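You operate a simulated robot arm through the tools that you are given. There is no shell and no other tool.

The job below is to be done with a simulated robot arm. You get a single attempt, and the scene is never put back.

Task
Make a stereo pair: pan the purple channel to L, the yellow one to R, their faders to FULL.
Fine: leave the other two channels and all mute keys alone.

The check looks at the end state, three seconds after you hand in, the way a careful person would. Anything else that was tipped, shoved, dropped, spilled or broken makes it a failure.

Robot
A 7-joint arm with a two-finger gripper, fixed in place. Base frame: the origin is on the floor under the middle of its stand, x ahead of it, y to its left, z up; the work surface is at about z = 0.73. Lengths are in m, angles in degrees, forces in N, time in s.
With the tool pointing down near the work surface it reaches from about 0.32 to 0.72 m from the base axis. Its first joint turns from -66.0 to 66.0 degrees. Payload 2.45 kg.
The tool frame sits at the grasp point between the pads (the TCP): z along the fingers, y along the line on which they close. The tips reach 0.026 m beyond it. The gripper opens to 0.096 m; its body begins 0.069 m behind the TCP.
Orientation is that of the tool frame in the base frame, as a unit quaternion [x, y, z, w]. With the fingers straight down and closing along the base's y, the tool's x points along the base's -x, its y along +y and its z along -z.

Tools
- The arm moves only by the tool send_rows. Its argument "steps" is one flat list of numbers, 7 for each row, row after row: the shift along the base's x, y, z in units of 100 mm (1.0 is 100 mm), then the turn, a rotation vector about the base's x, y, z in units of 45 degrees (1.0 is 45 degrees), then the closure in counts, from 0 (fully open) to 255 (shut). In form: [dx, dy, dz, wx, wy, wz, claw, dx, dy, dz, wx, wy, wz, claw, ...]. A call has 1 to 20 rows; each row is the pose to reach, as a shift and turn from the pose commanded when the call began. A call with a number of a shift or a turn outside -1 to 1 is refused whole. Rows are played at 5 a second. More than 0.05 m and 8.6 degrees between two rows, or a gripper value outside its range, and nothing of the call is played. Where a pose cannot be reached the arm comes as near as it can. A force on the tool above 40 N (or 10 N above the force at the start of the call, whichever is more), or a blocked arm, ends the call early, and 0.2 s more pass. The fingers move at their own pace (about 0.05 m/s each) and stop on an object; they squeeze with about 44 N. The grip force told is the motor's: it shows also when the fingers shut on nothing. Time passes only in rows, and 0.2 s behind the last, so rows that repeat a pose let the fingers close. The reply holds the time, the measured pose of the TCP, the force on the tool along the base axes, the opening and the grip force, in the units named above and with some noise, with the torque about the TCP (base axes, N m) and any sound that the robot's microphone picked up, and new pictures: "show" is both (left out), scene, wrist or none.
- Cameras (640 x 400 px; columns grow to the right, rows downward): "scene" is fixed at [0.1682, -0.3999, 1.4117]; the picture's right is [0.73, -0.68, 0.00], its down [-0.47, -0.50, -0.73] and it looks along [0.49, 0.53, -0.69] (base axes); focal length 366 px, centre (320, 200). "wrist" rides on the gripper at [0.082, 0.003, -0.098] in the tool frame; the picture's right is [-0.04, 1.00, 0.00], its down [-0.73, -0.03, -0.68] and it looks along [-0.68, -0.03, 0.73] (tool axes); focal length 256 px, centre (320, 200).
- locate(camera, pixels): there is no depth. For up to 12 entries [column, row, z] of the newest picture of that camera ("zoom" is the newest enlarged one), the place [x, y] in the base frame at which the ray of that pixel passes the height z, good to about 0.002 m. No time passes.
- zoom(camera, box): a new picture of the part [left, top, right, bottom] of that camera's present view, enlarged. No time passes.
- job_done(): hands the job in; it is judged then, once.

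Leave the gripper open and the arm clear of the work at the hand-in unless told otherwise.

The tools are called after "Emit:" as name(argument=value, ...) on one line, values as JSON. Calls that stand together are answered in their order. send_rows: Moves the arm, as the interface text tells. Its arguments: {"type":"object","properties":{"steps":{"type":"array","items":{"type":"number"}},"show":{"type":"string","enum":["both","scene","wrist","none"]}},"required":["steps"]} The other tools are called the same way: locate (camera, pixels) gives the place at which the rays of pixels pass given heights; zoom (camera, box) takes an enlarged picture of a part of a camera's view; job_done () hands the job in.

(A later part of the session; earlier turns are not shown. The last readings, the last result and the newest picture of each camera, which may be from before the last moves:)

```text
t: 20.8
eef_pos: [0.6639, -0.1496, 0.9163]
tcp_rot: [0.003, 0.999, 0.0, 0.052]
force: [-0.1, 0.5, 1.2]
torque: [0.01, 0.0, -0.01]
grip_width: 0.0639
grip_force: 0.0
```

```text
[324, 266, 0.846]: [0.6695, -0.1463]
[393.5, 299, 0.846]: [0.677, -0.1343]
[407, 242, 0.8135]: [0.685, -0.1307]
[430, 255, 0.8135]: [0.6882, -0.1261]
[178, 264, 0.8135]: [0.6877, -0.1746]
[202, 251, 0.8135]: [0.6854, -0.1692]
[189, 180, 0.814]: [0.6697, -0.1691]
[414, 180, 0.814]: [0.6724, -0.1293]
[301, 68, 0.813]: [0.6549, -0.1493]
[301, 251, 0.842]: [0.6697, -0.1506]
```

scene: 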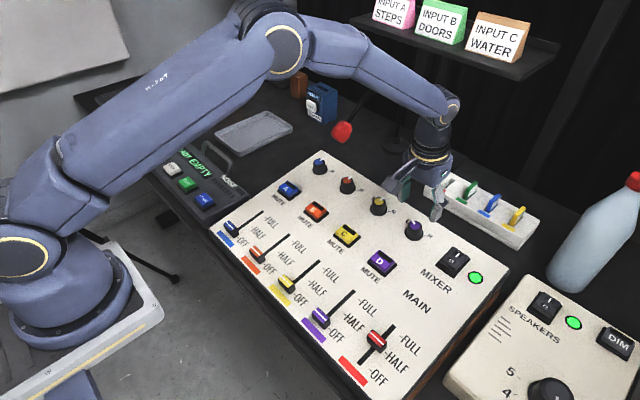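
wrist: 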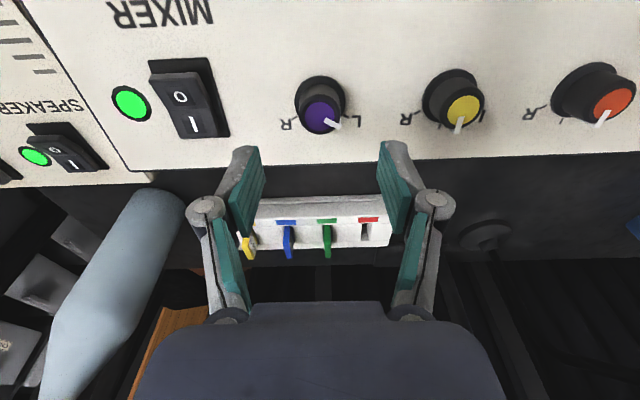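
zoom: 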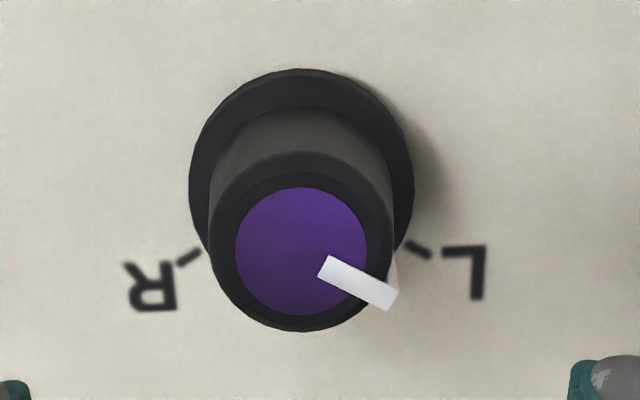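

The ticks compute to about ±59° and the pointer to about 58–62°, so purple pan is on L. Next I'll move sideways to above the yellow knob (y ≈ -0.049) at the same height.

Emit:
send_rows(steps=[0, 0.25, 0, 0, 0, 0, 85, 0, 0.5, 0, 0, 0, 0, 85, 0, 0.75, 0, 0, 0, 0, 85, 0, 0.99, 0, 0, 0, 0, 85, 0.01, 0.99, -0.13, 0, 0, 0, 85, 0.026, 0.99, -0.26, 0, 0, 0, 85, 0.026, 0.99, -0.26, 0, 0, 0, 85], show="both")

```text
t: 22.4
eef_pos: [0.6669, -0.0508, 0.8897]
tcp_rot: [0.003, 0.999, 0.0, 0.052]
force: [0.3, 0.2, 0.3]
torque: [0.03, 0.03, -0.04]
grip_width: 0.064
grip_force: 0.0
```

scene: 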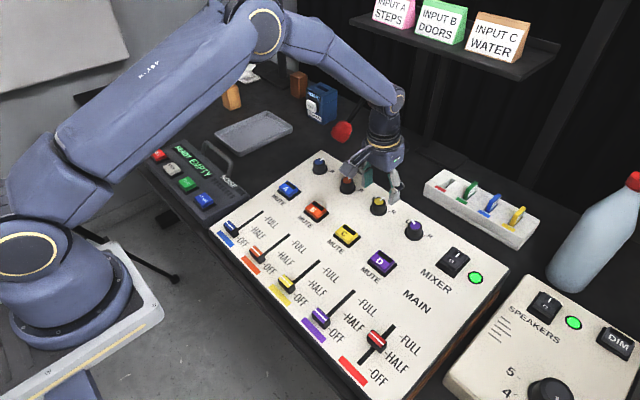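
wrist: 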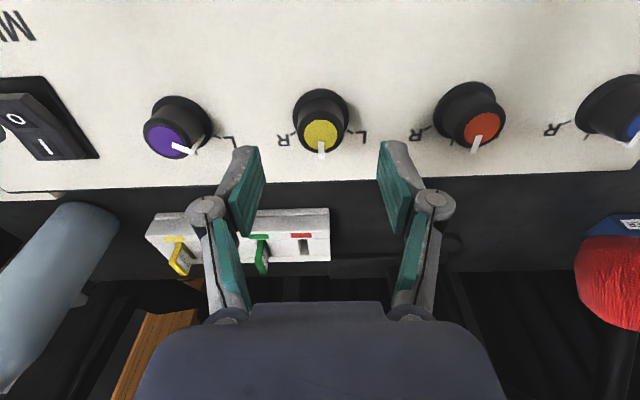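

Emit:
zoom(camera="wrist", box=[240, 70, 400, 170])

```text
4.00 times, centred on (320, 120) of wrist
```

zoom: 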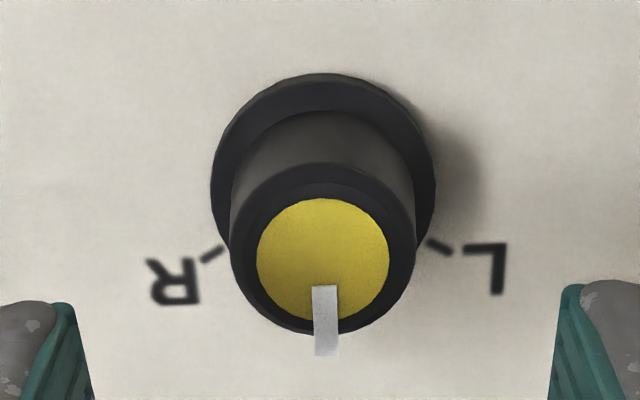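

The yellow knob is centred between the pads (ring centre column 323 in the zoom), better than purple was. I'll descend along the normal, close on it, and read the forces.

Emit:
send_rows(steps=[0.01, 0, -0.1, 0, 0, 0, 85, 0.02, 0, -0.2, 0, 0, 0, 85, 0.03, 0, -0.29, 0, 0, 0, 85, 0.04, 0, -0.37, 0, 0, 0, 85, 0.046, 0, -0.44, 0, 0, 0, 85, 0.046, 0, -0.44, 0, 0, 0, 85, 0.046, 0, -0.44, 0, 0, 0, 150, 0.046, 0, -0.44, 0, 0, 0, 200, 0.046, 0, -0.44, 0, 0, 0, 255, 0.046, 0, -0.44, 0, 0, 0, 255, 0.046, 0, -0.44, 0, 0, 0, 255], show="wrist")

```text
t: 24.8
eef_pos: [0.6692, -0.0499, 0.8474]
tcp_rot: [0.003, 0.999, 0.0, 0.052]
force: [0.0, 5.3, 0.3]
torque: [0.13, 0.0, 0.01]
grip_width: 0.0316
grip_force: 43.8
```

wrist: 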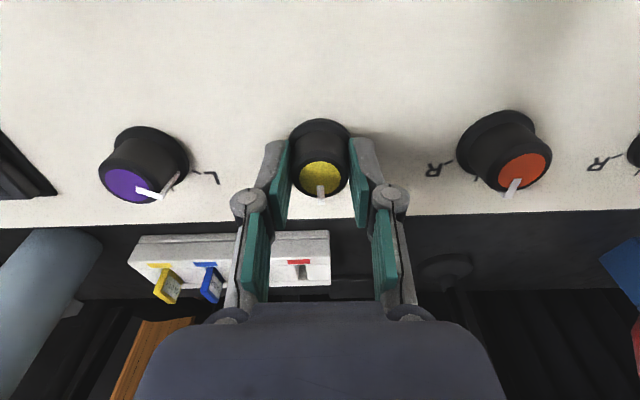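

Good grip (31.6 mm, 5 N side load). I'll turn clockwise toward R by 40° first, in 4° rows.

Emit:
send_rows(steps=[0, 0.003, 0, 0.0093, 0, -0.0885, 255, 0, 0.003, 0, 0.0185, 0, -0.1769, 255, 0, 0.003, 0, 0.0278, 0, -0.2654, 255, 0, 0.003, 0, 0.037, 0, -0.3538, 255, 0, 0.003, 0, 0.0463, 0, -0.4423, 255, 0, 0.003, 0, 0.0555, 0, -0.5307, 255, 0, 0.003, 0, 0.0648, 0, -0.6192, 255, 0, 0.003, 0, 0.074, 0, -0.7076, 255, 0, 0.003, 0, 0.0833, 0, -0.7961, 255, 0, 0.003, 0, 0.0925, 0, -0.8845, 255, 0, 0.003, 0, 0.0925, 0, -0.8845, 255], show="wrist")

```text
t: 27.2
eef_pos: [0.6694, -0.0514, 0.8477]
tcp_rot: [0.344, 0.937, 0.018, 0.049]
force: [-4.5, 4.2, 5.5]
torque: [0.63, 0.6, 0.06]
grip_width: 0.0313
grip_force: 43.9
```

wrist: 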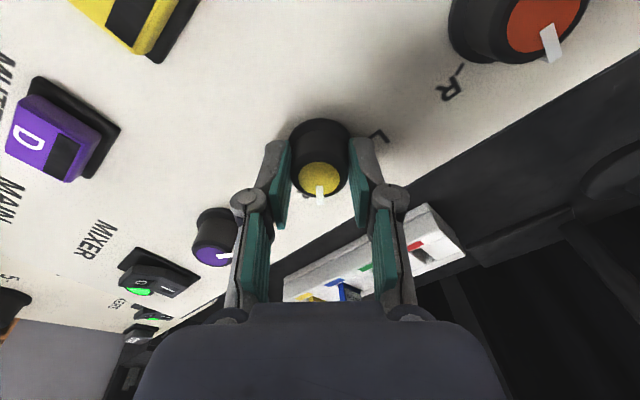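

The knob followed to 40° with small forces. I'll turn another 20° to reach 60°.

Emit:
send_rows(steps=[0, 0, 0, 0.0093, 0, -0.0885, 255, 0, 0, 0, 0.0185, 0, -0.1769, 255, 0, 0, 0, 0.0278, 0, -0.2654, 255, 0, 0, 0, 0.0347, 0, -0.3317, 255, 0, 0, 0, 0.041, 0, -0.3914, 255, 0, 0, 0, 0.0463, 0, -0.4423, 255, 0, 0, 0, 0.0463, 0, -0.4423, 255], show="wrist")

```text
t: 28.8
eef_pos: [0.6715, -0.0487, 0.8479]
tcp_rot: [0.502, 0.863, 0.026, 0.044]
force: [-9.1, 3.4, 2.4]
torque: [0.89, 0.08, 0.16]
grip_width: 0.0314
grip_force: 43.4
```

wrist: 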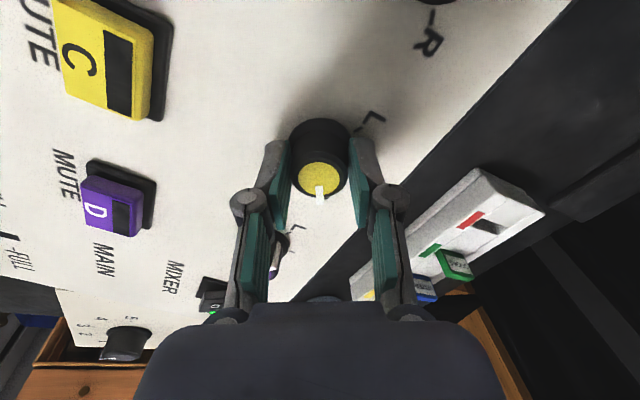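

Reached 60°. I'll release to 64 mm, lift along the normal, and rotate back to neutral to inspect.

Emit:
send_rows(steps=[0, 0, 0, 0, 0, 0, 170, 0, 0, 0, 0, 0, 0, 120, 0, 0, 0, 0, 0, 0, 85, 0, 0, 0, 0, 0, 0, 85, -0.01, 0, 0.1, 0, 0, 0, 85, -0.02, 0, 0.2, 0, 0, 0, 85, -0.035, 0, 0.35, 0, 0, 0, 85, -0.05, 0, 0.5, 0, 0, 0, 85, -0.07, 0, 0.7, 0, 0, 0, 85, -0.07, 0, 0.7, 0, 0, 0, 85], show="none")

Emit:
send_rows(steps=[0, 0, 0, -0.0173, 0, 0.1658, 85, 0, 0, 0, -0.0347, 0, 0.3317, 85, 0, 0, 0, -0.052, 0, 0.4975, 85, 0, 0, 0, -0.0693, 0, 0.6633, 85, 0, 0, 0, -0.0867, 0, 0.8292, 85, 0, 0, 0, -0.1, 0, 0.96, 85, 0, 0, 0, -0.1, 0, 0.96, 85], show="none")

Emit:
send_rows(steps=[0, 0, 0, -0.0173, 0, 0.1658, 85, 0, 0, 0, -0.0347, 0, 0.3317, 85, 0, 0, 0, -0.0385, 0, 0.3683, 85, 0, 0, 0, -0.0385, 0, 0.3683, 85], show="both")

```text
t: 31.0
eef_pos: [0.6627, -0.05, 0.9169]
tcp_rot: [0.502, 0.864, 0.026, 0.045]
force: [0.9, 0.5, -0.4]
torque: [-0.03, -0.02, 0.01]
grip_width: 0.064
grip_force: 0.1
```

```text
t: 32.6
eef_pos: [0.6634, -0.0503, 0.9163]
tcp_rot: [0.146, 0.988, 0.007, 0.051]
force: [-0.6, -0.7, 0.8]
torque: [0.04, 0.01, 0.01]
grip_width: 0.0642
grip_force: 0.1
```

```text
t: 33.6
eef_pos: [0.6631, -0.0507, 0.9161]
tcp_rot: [0.002, 0.999, 0.0, 0.053]
force: [-0.2, 0.0, -1.0]
torque: [0.02, 0.02, 0.0]
grip_width: 0.064
grip_force: 0.1
```

scene: 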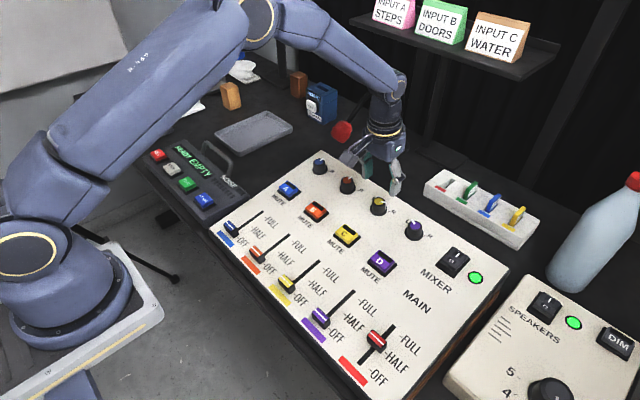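
wrist: 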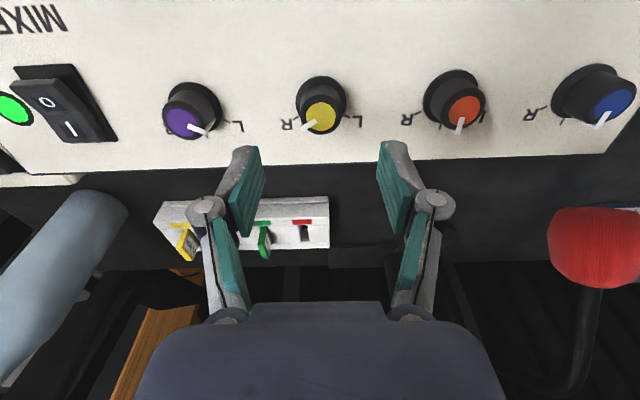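

Emit:
zoom(camera="wrist", box=[248, 55, 392, 145])

Emit:
zoom(camera="wrist", box=[128, 65, 272, 155])

```text
4.44 times, centred on (320, 100) of wrist
```

zoom: 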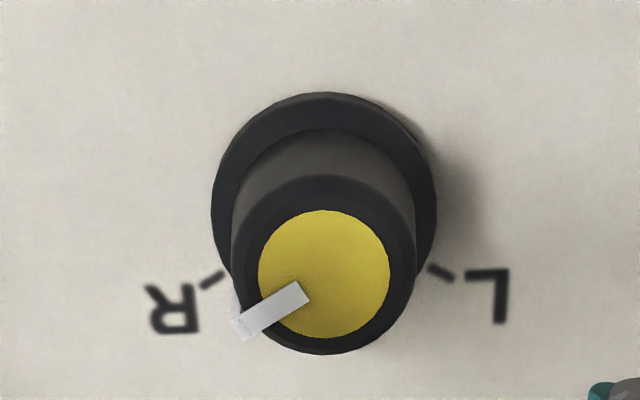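

```text
4.44 times, centred on (200, 110) of wrist
```

zoom: 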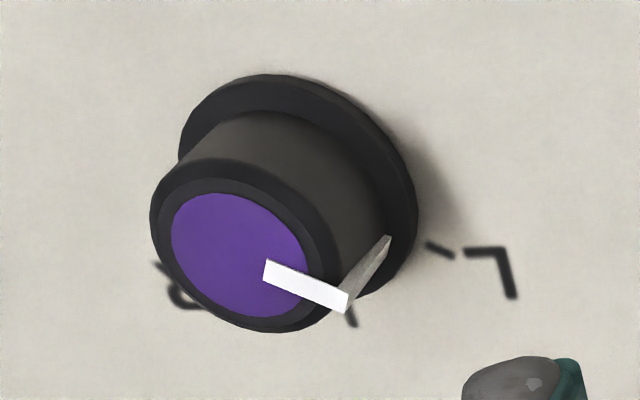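

Yellow now points toward the R tick. I'll quantify it with the zoom camera.

Emit:
zoom(camera="wrist", box=[280, 70, 360, 120])

```text
8.00 times, centred on (320, 95) of wrist
```

zoom: 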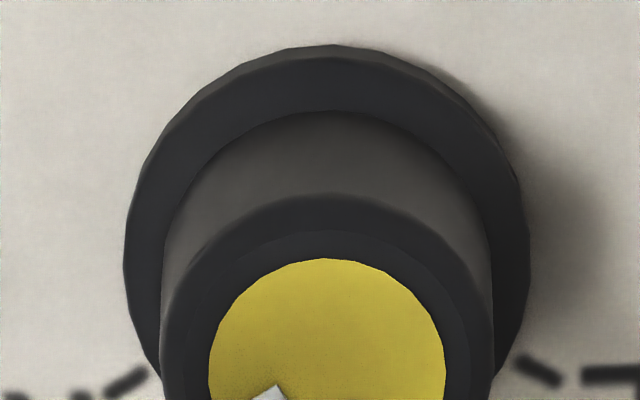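

Emit:
zoom(camera="wrist", box=[272, 75, 368, 135])

```text
6.67 times, centred on (320, 105) of wrist
```

zoom: 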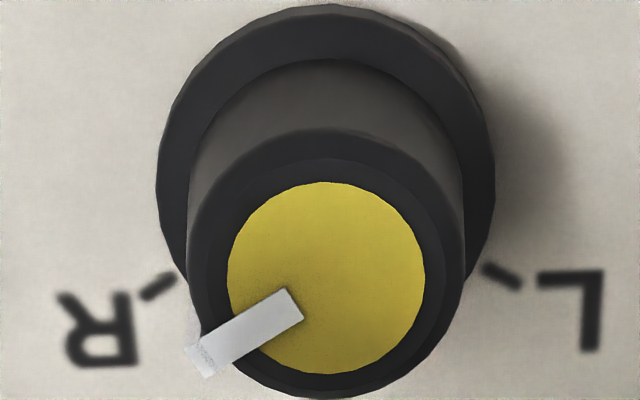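

Emit:
locate(camera="zoom", pixels=[[296, 303, 0.846], [203, 355, 0.846], [326, 277, 0.842], [173, 274, 0.8135], [142, 296, 0.8135], [484, 268, 0.8135], [520, 286, 0.8135], [158, 170, 0.814], [494, 170, 0.814], [326, 4, 0.813]])

```text
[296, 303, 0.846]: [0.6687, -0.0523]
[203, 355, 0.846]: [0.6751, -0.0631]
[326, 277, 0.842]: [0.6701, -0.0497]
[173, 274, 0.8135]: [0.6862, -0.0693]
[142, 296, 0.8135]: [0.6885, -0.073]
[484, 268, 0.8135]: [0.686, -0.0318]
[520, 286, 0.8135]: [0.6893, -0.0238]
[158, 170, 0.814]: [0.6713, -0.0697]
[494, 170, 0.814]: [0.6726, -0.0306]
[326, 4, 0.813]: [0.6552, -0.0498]
```

The pointer is at 59° and the R tick at 58.6°, so both pans are set. Next are the faders. I'll raise slightly and retract toward the yellow fader at x ≈ 0.40, staying well above the mute keys.

Emit:
send_rows(steps=[-0.2, 0, 0.05, 0, 0, 0, 85, -0.45, 0, 0.05, 0, 0, 0, 85, -0.7, 0, 0.05, 0, 0, 0, 85, -0.95, 0, 0.05, 0, 0, 0, 85, -1.0, 0, 0.05, 0, 0, 0, 85], show="none")

Emit:
send_rows(steps=[-0.25, 0, 0, 0, 0, 0, 85, -0.5, 0, 0, 0, 0, 0, 85, -0.75, 0, 0, 0, 0, 0, 85, -1.0, 0, 0, 0, 0, 0, 85, -1.0, 0, 0, 0, 0, 0, 85], show="none")

Emit:
send_rows(steps=[-0.25, 0, 0, 0, 0, 0, 85, -0.5, 0, -0.1, 0, 0, 0, 85, -0.6, 0, -0.25, 0, 0, 0, 85, -0.6, 0, -0.25, 0, 0, 0, 85], show="both")

```text
t: 34.8
eef_pos: [0.5639, -0.0522, 0.9213]
tcp_rot: [0.002, 0.999, 0.0, 0.052]
force: [-0.2, -1.0, 0.9]
torque: [-0.06, 0.0, 0.01]
grip_width: 0.064
grip_force: 0.0
```

```text
t: 36.0
eef_pos: [0.464, -0.0503, 0.9223]
tcp_rot: [0.002, 0.999, 0.0, 0.053]
force: [0.0, 0.1, 0.8]
torque: [-0.01, -0.03, 0.01]
grip_width: 0.0644
grip_force: 0.0
```

```text
t: 37.0
eef_pos: [0.4046, -0.0512, 0.8963]
tcp_rot: [0.001, 0.999, 0.0, 0.053]
force: [0.1, 0.3, 0.1]
torque: [0.0, -0.02, 0.01]
grip_width: 0.064
grip_force: 0.0
```

scene: 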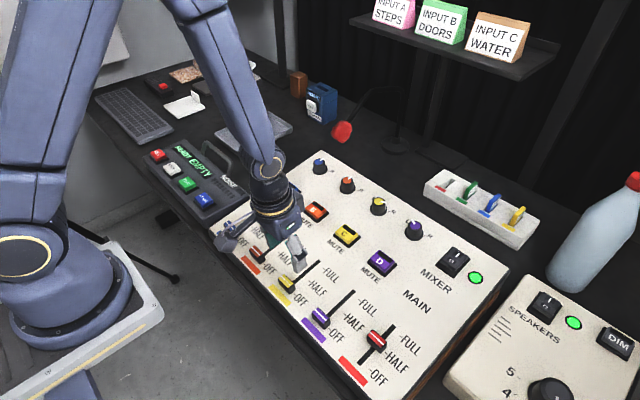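
wrist: 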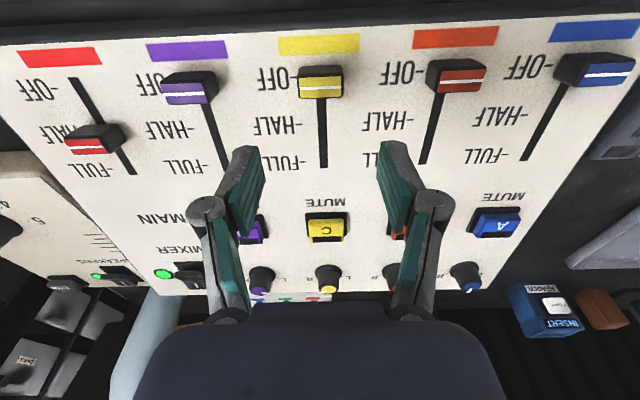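

Emit:
zoom(camera="wrist", box=[240, 20, 400, 190])

Emit:
zoom(camera="scene", box=[250, 240, 346, 300])

Emit:
zoom(camera="wrist", box=[260, 30, 388, 110])

```text
2.35 times, centred on (320, 105) of wrist
```

zoom: 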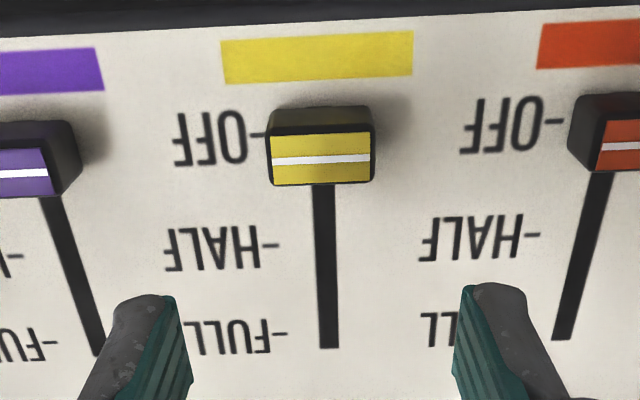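

```text
6.67 times, centred on (298, 270) of scene
```

zoom: 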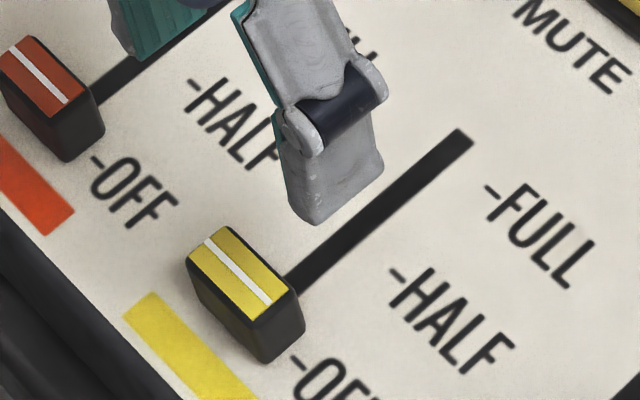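

```text
5.00 times, centred on (324, 70) of wrist
```

zoom: 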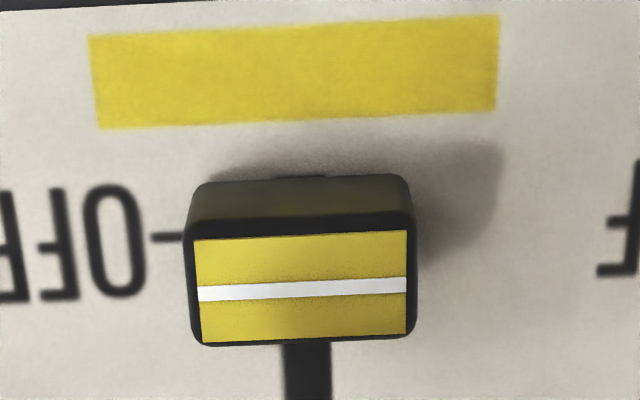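

I'll triangulate the yellow cap top line, the OFF/HALF/FULL ticks and the slot end with both cameras.

Emit:
locate(camera="wrist", pixels=[[320.4, 88, 0.79], [320.4, 88, 0.8], [320.4, 88, 0.81], [323.4, 167.6, 0.79], [294, 77.6, 0.78], [294, 77.6, 0.79], [303.8, 162, 0.79], [299.6, 124.1, 0.785], [297.5, 88, 0.8], [342.5, 88, 0.8], [322.5, 66.4, 0.78]])

Emit:
locate(camera="scene", pixels=[[286, 280.8, 0.79], [286, 280.8, 0.8], [286, 280.8, 0.81], [319.3, 260.3, 0.79], [294.6, 294, 0.78], [294.6, 294, 0.79], [323, 268.5, 0.79], [308.9, 280.8, 0.785]])

```text
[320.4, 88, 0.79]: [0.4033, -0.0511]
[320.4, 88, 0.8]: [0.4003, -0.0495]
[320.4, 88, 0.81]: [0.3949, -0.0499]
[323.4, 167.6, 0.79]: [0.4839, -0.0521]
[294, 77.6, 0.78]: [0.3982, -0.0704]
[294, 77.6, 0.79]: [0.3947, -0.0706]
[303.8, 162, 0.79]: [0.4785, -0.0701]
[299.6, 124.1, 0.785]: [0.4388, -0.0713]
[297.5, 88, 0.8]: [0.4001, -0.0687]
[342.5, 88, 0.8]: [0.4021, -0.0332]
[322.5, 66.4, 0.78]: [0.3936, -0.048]
```

```text
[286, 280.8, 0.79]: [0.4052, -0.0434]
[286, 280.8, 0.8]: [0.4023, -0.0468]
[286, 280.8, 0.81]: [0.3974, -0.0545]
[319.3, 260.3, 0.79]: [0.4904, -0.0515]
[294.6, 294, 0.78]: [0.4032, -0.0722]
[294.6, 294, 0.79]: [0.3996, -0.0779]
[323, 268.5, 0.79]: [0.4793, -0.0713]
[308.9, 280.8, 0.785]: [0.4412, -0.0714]
```

The yellow cap is centred at (0.400, -0.050), its top at z ≈ 0.804, about 35 mm wide in y. The FULL tick is at x ≈ 0.479, 80 mm away. I'll descend straddling the cap with the gripper open at 64 mm, fingertips ending about 9 mm above the panel.

Emit:
send_rows(steps=[-0.03, 0, -0.15, 0, 0, 0, 85, -0.06, 0, -0.3, 0, 0, 0, 85, -0.06, 0, -0.43, 0, 0, 0, 85, -0.055, 0, -0.55, 0, 0, 0, 85, -0.053, 0, -0.65, 0, 0, 0, 85, -0.05, 0, -0.73, 0, 0, 0, 85, -0.048, 0, -0.8, 0, 0, 0, 85, -0.048, 0, -0.8, 0, 0, 0, 85], show="both")

```text
t: 38.8
eef_pos: [0.399, -0.0505, 0.8177]
tcp_rot: [0.003, 0.999, -0.001, 0.053]
force: [0.4, 0.5, -0.1]
torque: [0.02, 0.02, -0.03]
grip_width: 0.0641
grip_force: 0.0
```

scene: 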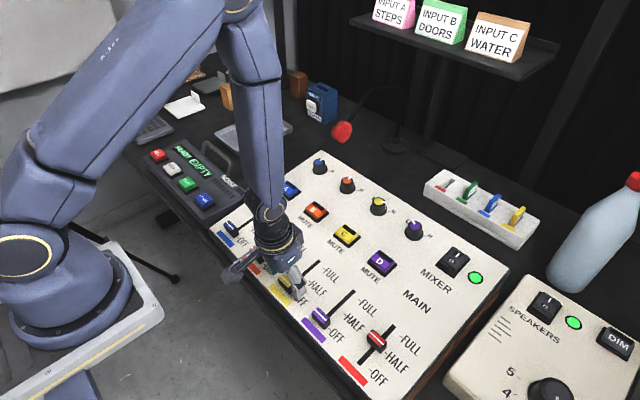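
wrist: 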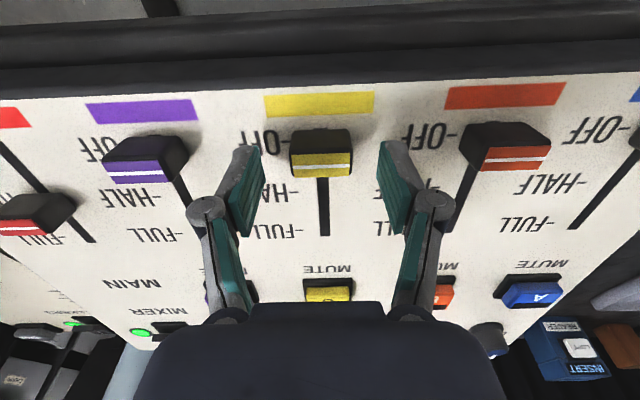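

The cap is centred laterally (col 321) and about 3 mm behind the TCP in x. I'll shift back 2 mm and close on the cap.

Emit:
send_rows(steps=[-0.02, 0, 0, 0, 0, 0, 85, -0.02, 0, 0, 0, 0, 0, 120, -0.02, 0, 0, 0, 0, 0, 160, -0.02, 0, 0, 0, 0, 0, 200, -0.02, 0, 0, 0, 0, 0, 200, -0.02, 0, 0, 0, 0, 0, 200], show="both")

```text
t: 40.2
eef_pos: [0.3968, -0.0504, 0.8164]
tcp_rot: [0.001, 0.999, 0.0, 0.052]
force: [-1.4, 8.4, 4.9]
torque: [0.24, 0.0, 0.13]
grip_width: 0.0332
grip_force: 44.0
```

scene: 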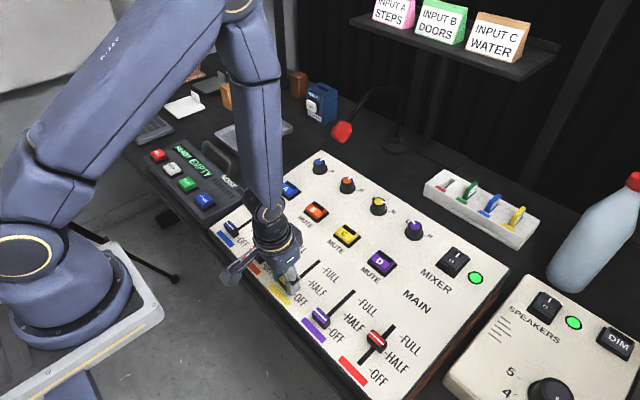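
wrist: 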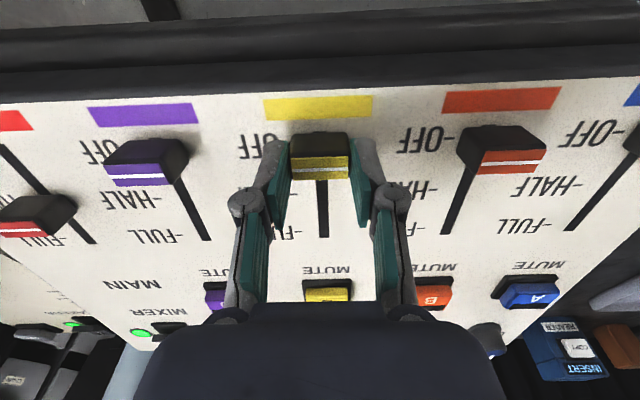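

Gripped at 33.2 mm. I'll slide the yellow fader up the slope 30 mm first (dz ≈ 0.11·dx), with a 1 mm y relief, and check forces.

Emit:
send_rows(steps=[0, 0.01, 0, 0, 0, 0, 200, 0.06, 0.01, 0.006, 0, 0, 0, 200, 0.12, 0.01, 0.013, 0, 0, 0, 200, 0.18, 0.01, 0.02, 0, 0, 0, 200, 0.24, 0.01, 0.027, 0, 0, 0, 200, 0.3, 0.01, 0.033, 0, 0, 0, 200, 0.3, 0.01, 0.033, 0, 0, 0, 200], show="wrist")

```text
t: 41.8
eef_pos: [0.428, -0.051, 0.8211]
tcp_rot: [0.003, 0.999, -0.001, 0.053]
force: [-3.2, -4.2, 32.2]
torque: [-0.11, -0.17, 0.07]
grip_width: 0.0333
grip_force: 43.9
```

wrist: 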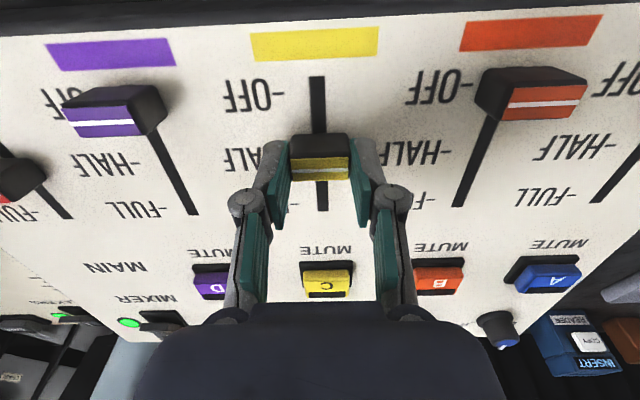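

The fader slides, but the z force rose to 32 N (panel pushing the tool up). I'll raise 2 mm in place to relieve it and read again.

Emit:
send_rows(steps=[0, 0, 0.01, 0, 0, 0, 200, 0, 0, 0.02, 0, 0, 0, 200, 0, 0, 0.02, 0, 0, 0, 200], show="none")

```text
t: 42.6
eef_pos: [0.4261, -0.0491, 0.821]
tcp_rot: [0.003, 0.999, 0.0, 0.049]
force: [4.4, -10.4, -0.3]
torque: [-0.22, 0.82, 0.18]
grip_width: 0.0333
grip_force: 44.1
```

That cleared the vertical load (about 16 N/mm), so the effective slope is a bit steeper than I assumed. I'll continue 25 mm with a 0.14 slope.

Emit:
send_rows(steps=[0.05, -0.01, 0.007, 0, 0, 0, 200, 0.1, -0.01, 0.014, 0, 0, 0, 200, 0.15, -0.01, 0.021, 0, 0, 0, 200, 0.2, -0.01, 0.028, 0, 0, 0, 200, 0.25, -0.01, 0.035, 0, 0, 0, 200, 0.25, -0.01, 0.035, 0, 0, 0, 200], show="wrist")

```text
t: 44.0
eef_pos: [0.452, -0.05, 0.8239]
tcp_rot: [0.002, 0.999, 0.0, 0.051]
force: [3.9, -1.6, 0.1]
torque: [-0.04, 0.05, 0.1]
grip_width: 0.0328
grip_force: 43.9
```

wrist: 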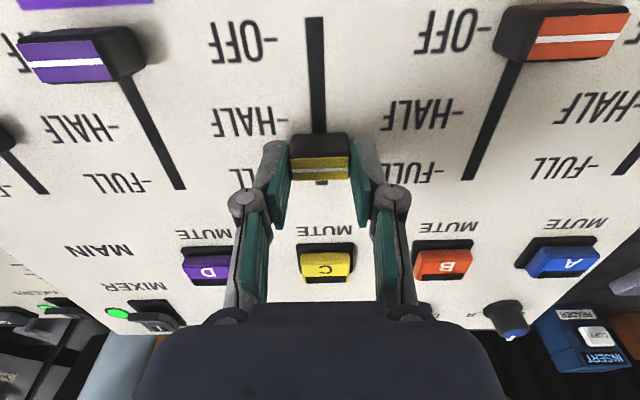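

The load is near zero now. About 25 mm remain. I'll continue 20 mm, then fine-step to the stop.

Emit:
send_rows(steps=[0.05, 0, 0.006, 0, 0, 0, 200, 0.1, 0, 0.012, 0, 0, 0, 200, 0.15, 0, 0.018, 0, 0, 0, 200, 0.2, 0, 0.024, 0, 0, 0, 200, 0.2, 0, 0.024, 0, 0, 0, 200], show="wrist")

```text
t: 45.2
eef_pos: [0.4727, -0.0506, 0.8287]
tcp_rot: [0.002, 0.999, -0.001, 0.052]
force: [3.7, 6.1, 0.3]
torque: [0.14, -0.46, 0.14]
grip_width: 0.0331
grip_force: 44.3
```

wrist: 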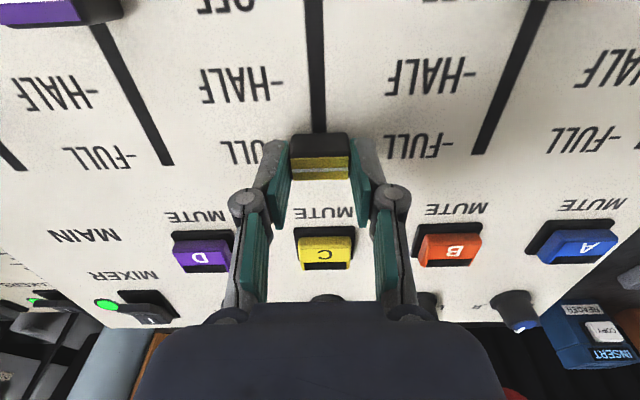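

It has travelled about 75 mm. I'll step 1 mm at a time for 5 mm and watch the x force for the stop.

Emit:
send_rows(steps=[0.01, -0.005, 0.0012, 0, 0, 0, 200, 0.02, -0.005, 0.0024, 0, 0, 0, 200, 0.03, -0.005, 0.0036, 0, 0, 0, 200, 0.04, -0.005, 0.0048, 0, 0, 0, 200, 0.05, -0.005, 0.006, 0, 0, 0, 200, 0.05, -0.005, 0.006, 0, 0, 0, 200], show="both")

```text
t: 46.6
eef_pos: [0.4762, -0.0494, 0.8278]
tcp_rot: [0.002, 0.999, 0.001, 0.05]
force: [0.4, 16.6, 0.4]
torque: [0.28, -0.17, 0.16]
grip_width: 0.0332
grip_force: 43.7
```

scene: 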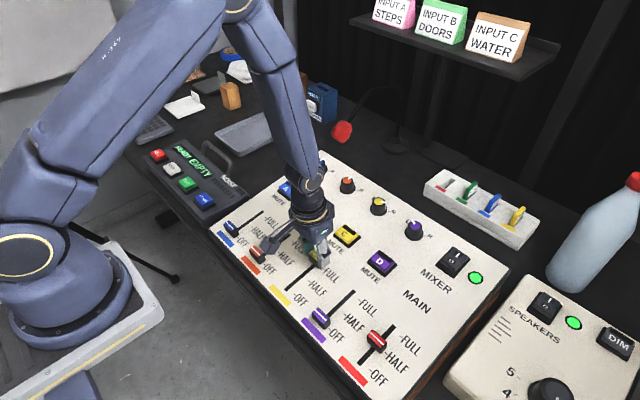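
wrist: 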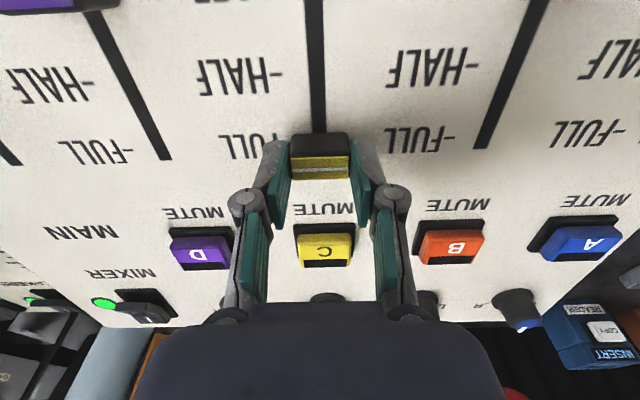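

No stop felt yet. I'll zoom in to compare the cap's line with the FULL tick.

Emit:
zoom(camera="wrist", box=[200, 100, 460, 220])

Emit:
zoom(camera="scene", box=[280, 230, 360, 290])

```text
2.46 times, centred on (330, 160) of wrist
```

zoom: 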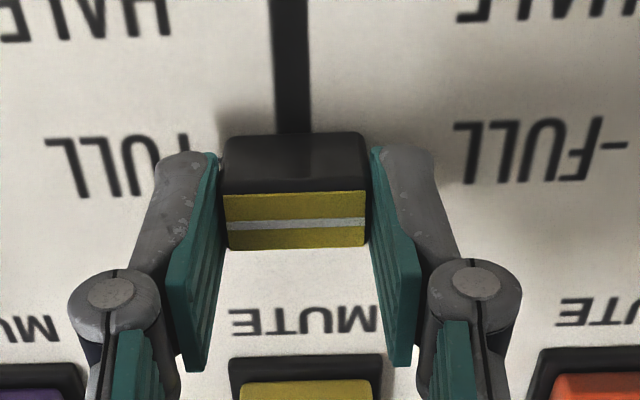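

```text
6.67 times, centred on (320, 260) of scene
```

zoom: 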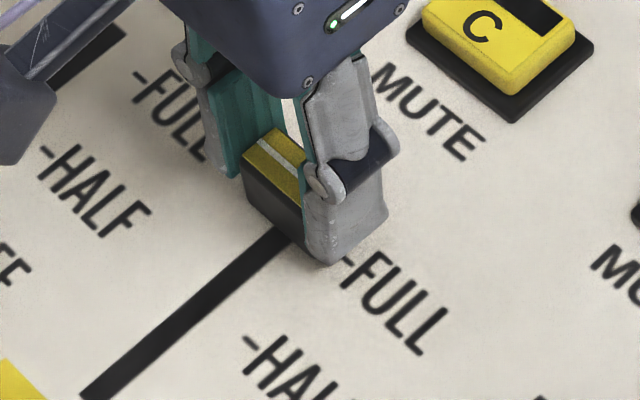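

Emit:
locate(camera="wrist", pixels=[[319.8, 169.8, 0.811], [319.8, 169.8, 0.814], [452.5, 137.5, 0.79]])

Emit:
locate(camera="scene", pixels=[[314.5, 253, 0.811], [314.5, 253, 0.814], [324, 269, 0.79]])

```text
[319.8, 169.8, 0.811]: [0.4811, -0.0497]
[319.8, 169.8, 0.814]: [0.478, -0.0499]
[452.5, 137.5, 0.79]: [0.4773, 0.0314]
```

```text
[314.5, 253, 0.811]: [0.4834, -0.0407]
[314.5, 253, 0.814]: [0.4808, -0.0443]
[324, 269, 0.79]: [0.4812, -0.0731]
```

The cap line is at x ≈ 0.479–0.481, right about at the FULL tick (0.478–0.480). I'll nudge 2 mm more, with y relief, to seat it at the end stop if there is one.

Emit:
send_rows(steps=[0, 0.015, 0, 0, 0, 0, 200, 0.01, 0.015, 0.001, 0, 0, 0, 200, 0.015, 0.015, 0.002, 0, 0, 0, 200, 0.02, 0.015, 0.002, 0, 0, 0, 200, 0.02, 0.015, 0.002, 0, 0, 0, 200], show="wrist")

```text
t: 47.8
eef_pos: [0.4769, -0.0497, 0.8288]
tcp_rot: [0.002, 0.999, 0.0, 0.05]
force: [-13.3, 4.1, -0.8]
torque: [0.06, 0.56, 0.12]
grip_width: 0.0332
grip_force: 44.0
```

wrist: 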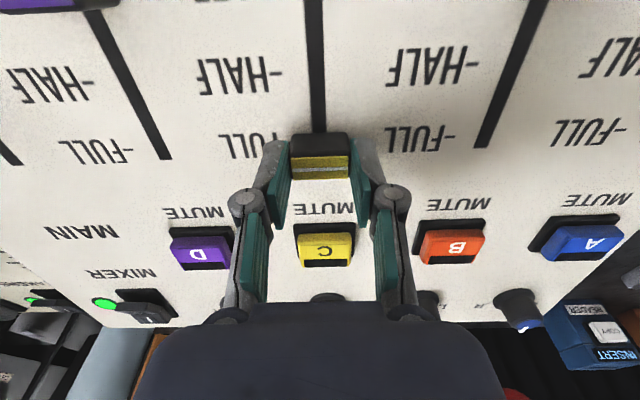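

The x force is now -13 N and the arm stalls at x = 0.477 against a 0.4785 command, so the yellow fader is against its FULL stop. I'll back off slightly, open and lift straight off.

Emit:
send_rows(steps=[-0.012, 0, 0, 0, 0, 0, 200, -0.012, 0, 0, 0, 0, 0, 150, -0.012, 0, 0, 0, 0, 0, 100, -0.012, 0, 0, 0, 0, 0, 85, -0.012, 0, 0, 0, 0, 0, 85, -0.02, 0, 0.1, 0, 0, 0, 85, -0.03, 0, 0.2, 0, 0, 0, 85, -0.045, 0, 0.35, 0, 0, 0, 85, -0.06, 0, 0.5, 0, 0, 0, 85, -0.08, 0, 0.7, 0, 0, 0, 85, -0.08, 0, 0.7, 0, 0, 0, 85], show="both")

```text
t: 50.2
eef_pos: [0.4714, -0.0494, 0.899]
tcp_rot: [0.002, 0.999, 0.0, 0.052]
force: [0.4, 0.0, 0.2]
torque: [0.01, -0.02, 0.04]
grip_width: 0.064
grip_force: 0.2
```

scene: 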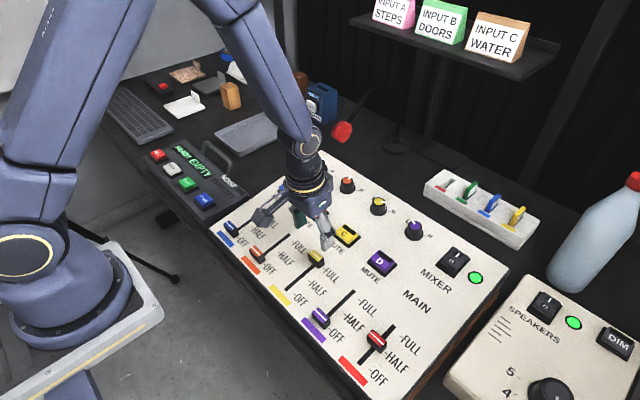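
wrist: 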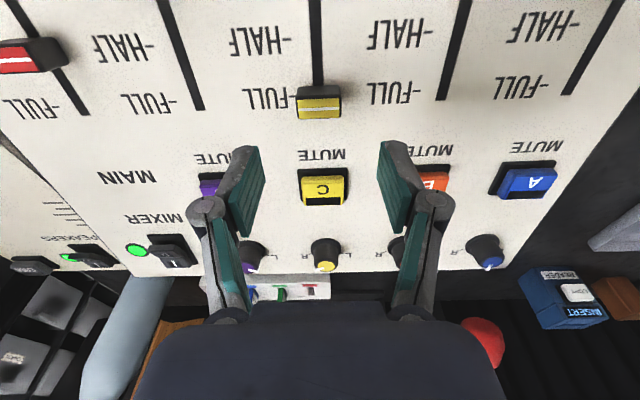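

The yellow cap is at the FULL tick. I'll move over to above the purple fader at OFF and check alignment.

Emit:
send_rows(steps=[-0.17, -0.25, 0, 0, 0, 0, 85, -0.34, -0.5, 0, 0, 0, 0, 85, -0.51, -0.75, 0, 0, 0, 0, 85, -0.68, -1.0, 0, 0, 0, 0, 85, -0.68, -1.0, 0, 0, 0, 0, 85, -0.68, -1.0, 0, 0, 0, 0, 85], show="both")

```text
t: 51.6
eef_pos: [0.4031, -0.1485, 0.8986]
tcp_rot: [0.001, 0.999, -0.001, 0.052]
force: [0.1, 0.4, -0.4]
torque: [0.01, -0.03, -0.02]
grip_width: 0.064
grip_force: 0.2
```

scene: 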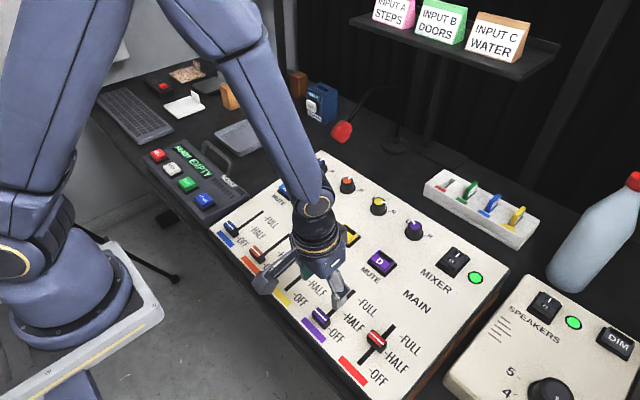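
wrist: 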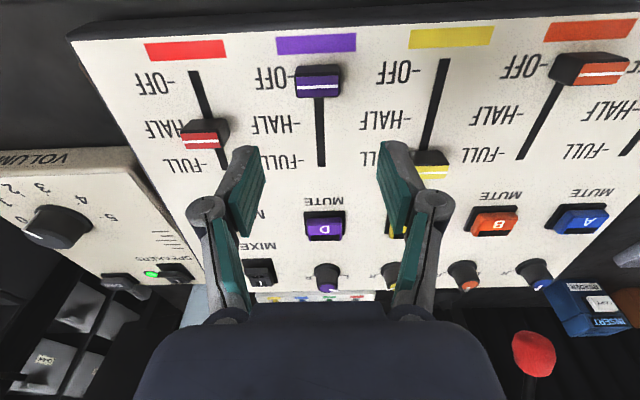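

Emit:
zoom(camera="wrist", box=[256, 30, 384, 110])

Emit:
locate(camera="wrist", pixels=[[318, 86, 0.804], [296, 84, 0.804], [341, 84, 0.804], [321, 165, 0.79]])

```text
5.00 times, centred on (320, 70) of wrist
```

zoom: 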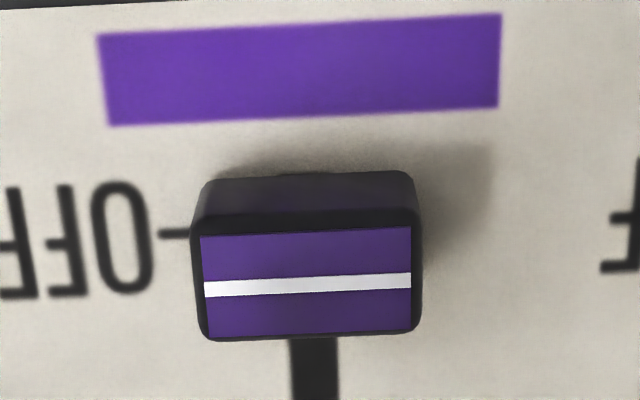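

```text
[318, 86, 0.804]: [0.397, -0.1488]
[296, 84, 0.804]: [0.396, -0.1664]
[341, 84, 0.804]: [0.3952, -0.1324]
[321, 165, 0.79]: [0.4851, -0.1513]
```

The purple cap is centred at (0.397, -0.149), the same geometry as yellow. I'll descend around it, fingertips about 9 mm above the panel, then close.

Emit:
send_rows(steps=[-0.05, -0.005, -0.15, 0, 0, 0, 85, -0.07, -0.005, -0.3, 0, 0, 0, 85, -0.07, -0.005, -0.43, 0, 0, 0, 85, -0.065, -0.005, -0.55, 0, 0, 0, 85, -0.065, -0.005, -0.65, 0, 0, 0, 85, -0.062, -0.005, -0.74, 0, 0, 0, 85, -0.06, -0.005, -0.815, 0, 0, 0, 85, -0.06, -0.005, -0.815, 0, 0, 0, 85], show="wrist")

Emit:
send_rows(steps=[0, 0, 0, 0, 0, 0, 120, 0, 0, 0, 0, 0, 0, 160, 0, 0, 0, 0, 0, 0, 200, 0, 0, 0, 0, 0, 0, 200, 0, 0, 0, 0, 0, 0, 200], show="both")

```text
t: 53.4
eef_pos: [0.3968, -0.1495, 0.8173]
tcp_rot: [0.002, 0.999, 0.0, 0.052]
force: [-0.4, 0.0, -0.5]
torque: [-0.02, -0.01, 0.0]
grip_width: 0.0639
grip_force: 0.0
```

wrist: 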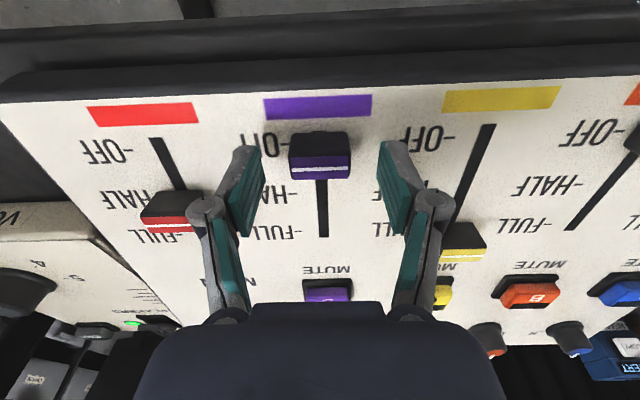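

```text
t: 54.6
eef_pos: [0.3969, -0.1489, 0.8177]
tcp_rot: [0.001, 0.999, 0.0, 0.052]
force: [-0.7, -1.1, -0.1]
torque: [-0.08, 0.09, 0.11]
grip_width: 0.0332
grip_force: 44.0
```

scene: 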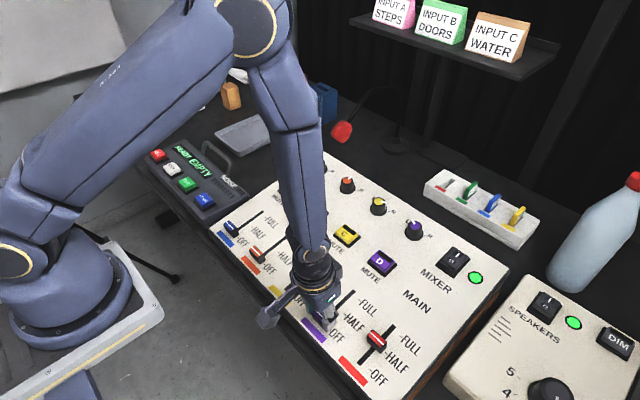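
wrist: 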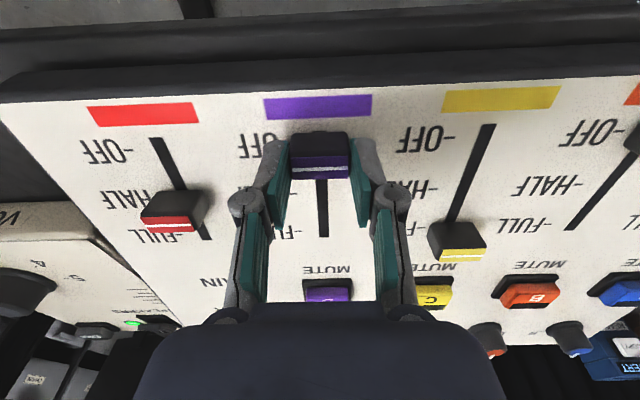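

Clean grip with almost no side load. I'll slide the purple fader up 30 mm with a 0.145 slope and check.

Emit:
send_rows(steps=[0.06, 0, 0.009, 0, 0, 0, 200, 0.12, 0, 0.018, 0, 0, 0, 200, 0.18, 0, 0.026, 0, 0, 0, 200, 0.24, 0, 0.035, 0, 0, 0, 200, 0.3, 0, 0.044, 0, 0, 0, 200, 0.3, 0, 0.044, 0, 0, 0, 200], show="none")

```text
t: 56.0
eef_pos: [0.4256, -0.1498, 0.8206]
tcp_rot: [0.002, 0.999, 0.0, 0.052]
force: [0.3, -4.4, 0.6]
torque: [-0.14, 0.27, 0.21]
grip_width: 0.0335
grip_force: 43.6
```

Forces are low. I'll continue 40 mm further.

Emit:
send_rows(steps=[0.06, -0.003, 0.009, 0, 0, 0, 200, 0.12, -0.003, 0.017, 0, 0, 0, 200, 0.18, -0.003, 0.025, 0, 0, 0, 200, 0.24, -0.003, 0.033, 0, 0, 0, 200, 0.3, -0.003, 0.041, 0, 0, 0, 200, 0.36, -0.003, 0.048, 0, 0, 0, 200, 0.4, -0.003, 0.053, 0, 0, 0, 200, 0.4, -0.003, 0.053, 0, 0, 0, 200], show="wrist")

```text
t: 57.8
eef_pos: [0.4669, -0.15, 0.8273]
tcp_rot: [0.002, 0.999, 0.0, 0.052]
force: [1.0, -2.7, 0.7]
torque: [-0.06, 0.13, 0.1]
grip_width: 0.0332
grip_force: 43.8
```

wrist: 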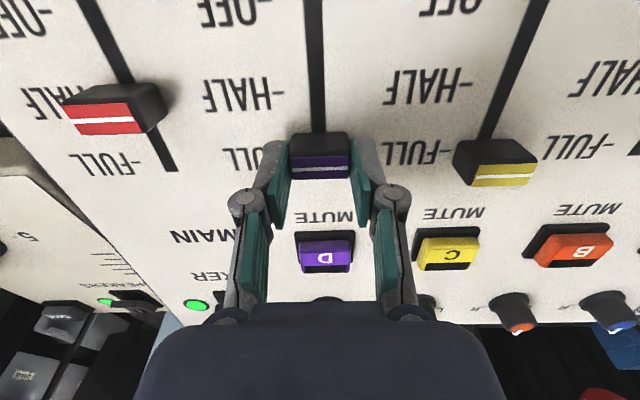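

70 mm done with low forces. I'll do the last stretch to the stop, 12 mm in small rows.

Emit:
send_rows(steps=[0.03, 0, 0.004, 0, 0, 0, 200, 0.06, 0, 0.007, 0, 0, 0, 200, 0.08, 0, 0.009, 0, 0, 0, 200, 0.09, 0, 0.01, 0, 0, 0, 200, 0.1, 0, 0.011, 0, 0, 0, 200, 0.11, 0, 0.012, 0, 0, 0, 200, 0.115, 0, 0.013, 0, 0, 0, 200, 0.12, 0, 0.013, 0, 0, 0, 200, 0.12, 0, 0.013, 0, 0, 0, 200], show="both")

```text
t: 59.8
eef_pos: [0.4763, -0.1499, 0.8279]
tcp_rot: [0.003, 0.999, 0.001, 0.05]
force: [-20.2, -0.9, 22.4]
torque: [-0.05, 0.8, 0.12]
grip_width: 0.0334
grip_force: 43.6
```

scene: 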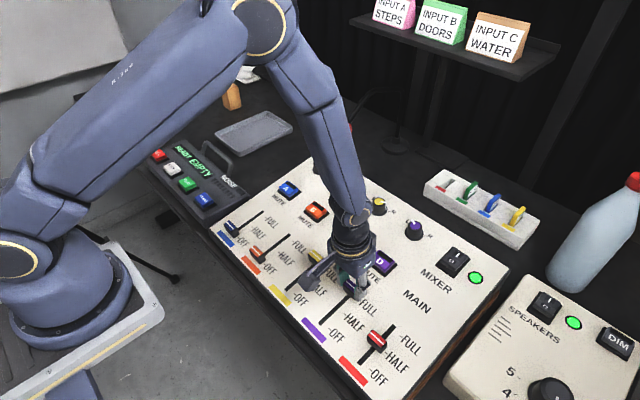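
wrist: 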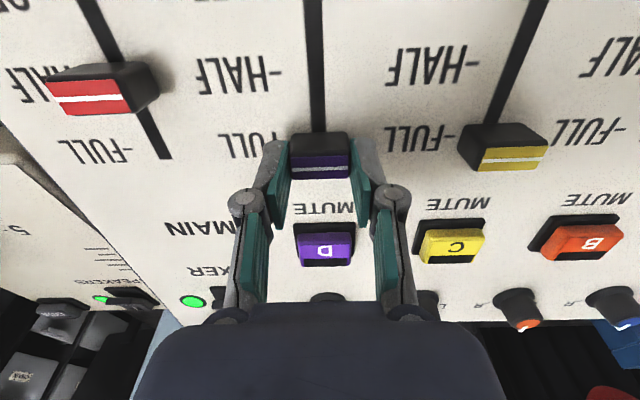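

The end stop is reached (x force -20 N, stalled at 0.476). I'll ease the load slightly, open, and lift off straight up.

Emit:
send_rows(steps=[-0.012, 0, 0.008, 0, 0, 0, 200, -0.012, 0, 0.008, 0, 0, 0, 150, -0.012, 0, 0.008, 0, 0, 0, 100, -0.012, 0, 0.008, 0, 0, 0, 85, -0.012, 0, 0.008, 0, 0, 0, 85, -0.02, 0, 0.1, 0, 0, 0, 85, -0.03, 0, 0.2, 0, 0, 0, 85, -0.045, 0, 0.35, 0, 0, 0, 85, -0.06, 0, 0.5, 0, 0, 0, 85, -0.08, 0, 0.7, 0, 0, 0, 85, -0.1, 0, 0.95, 0, 0, 0, 85, -0.1, 0, 0.95, 0, 0, 0, 85], show="both")

```text
t: 62.4
eef_pos: [0.4695, -0.1509, 0.9239]
tcp_rot: [0.002, 0.999, 0.0, 0.052]
force: [0.8, 0.2, -0.7]
torque: [0.01, 0.01, -0.02]
grip_width: 0.0642
grip_force: 0.0
```

scene: 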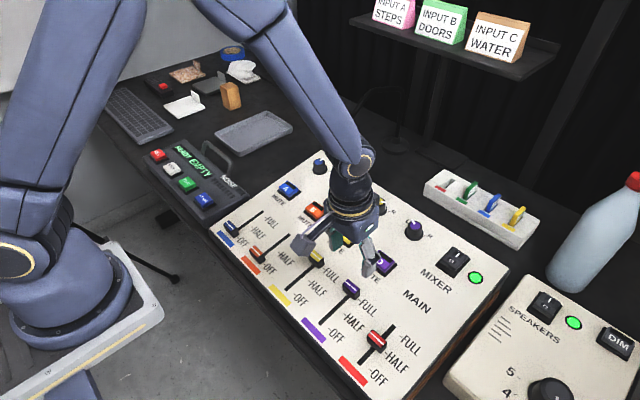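
wrist: 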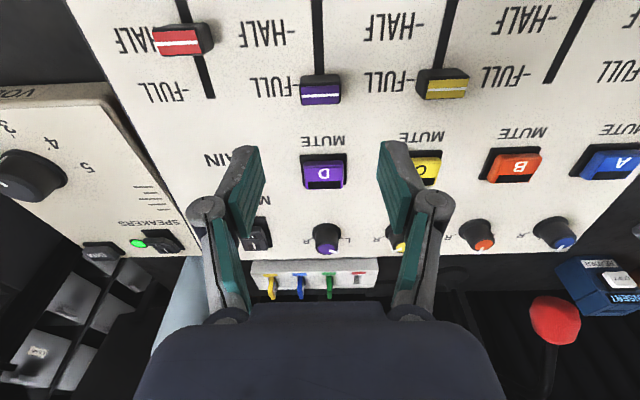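

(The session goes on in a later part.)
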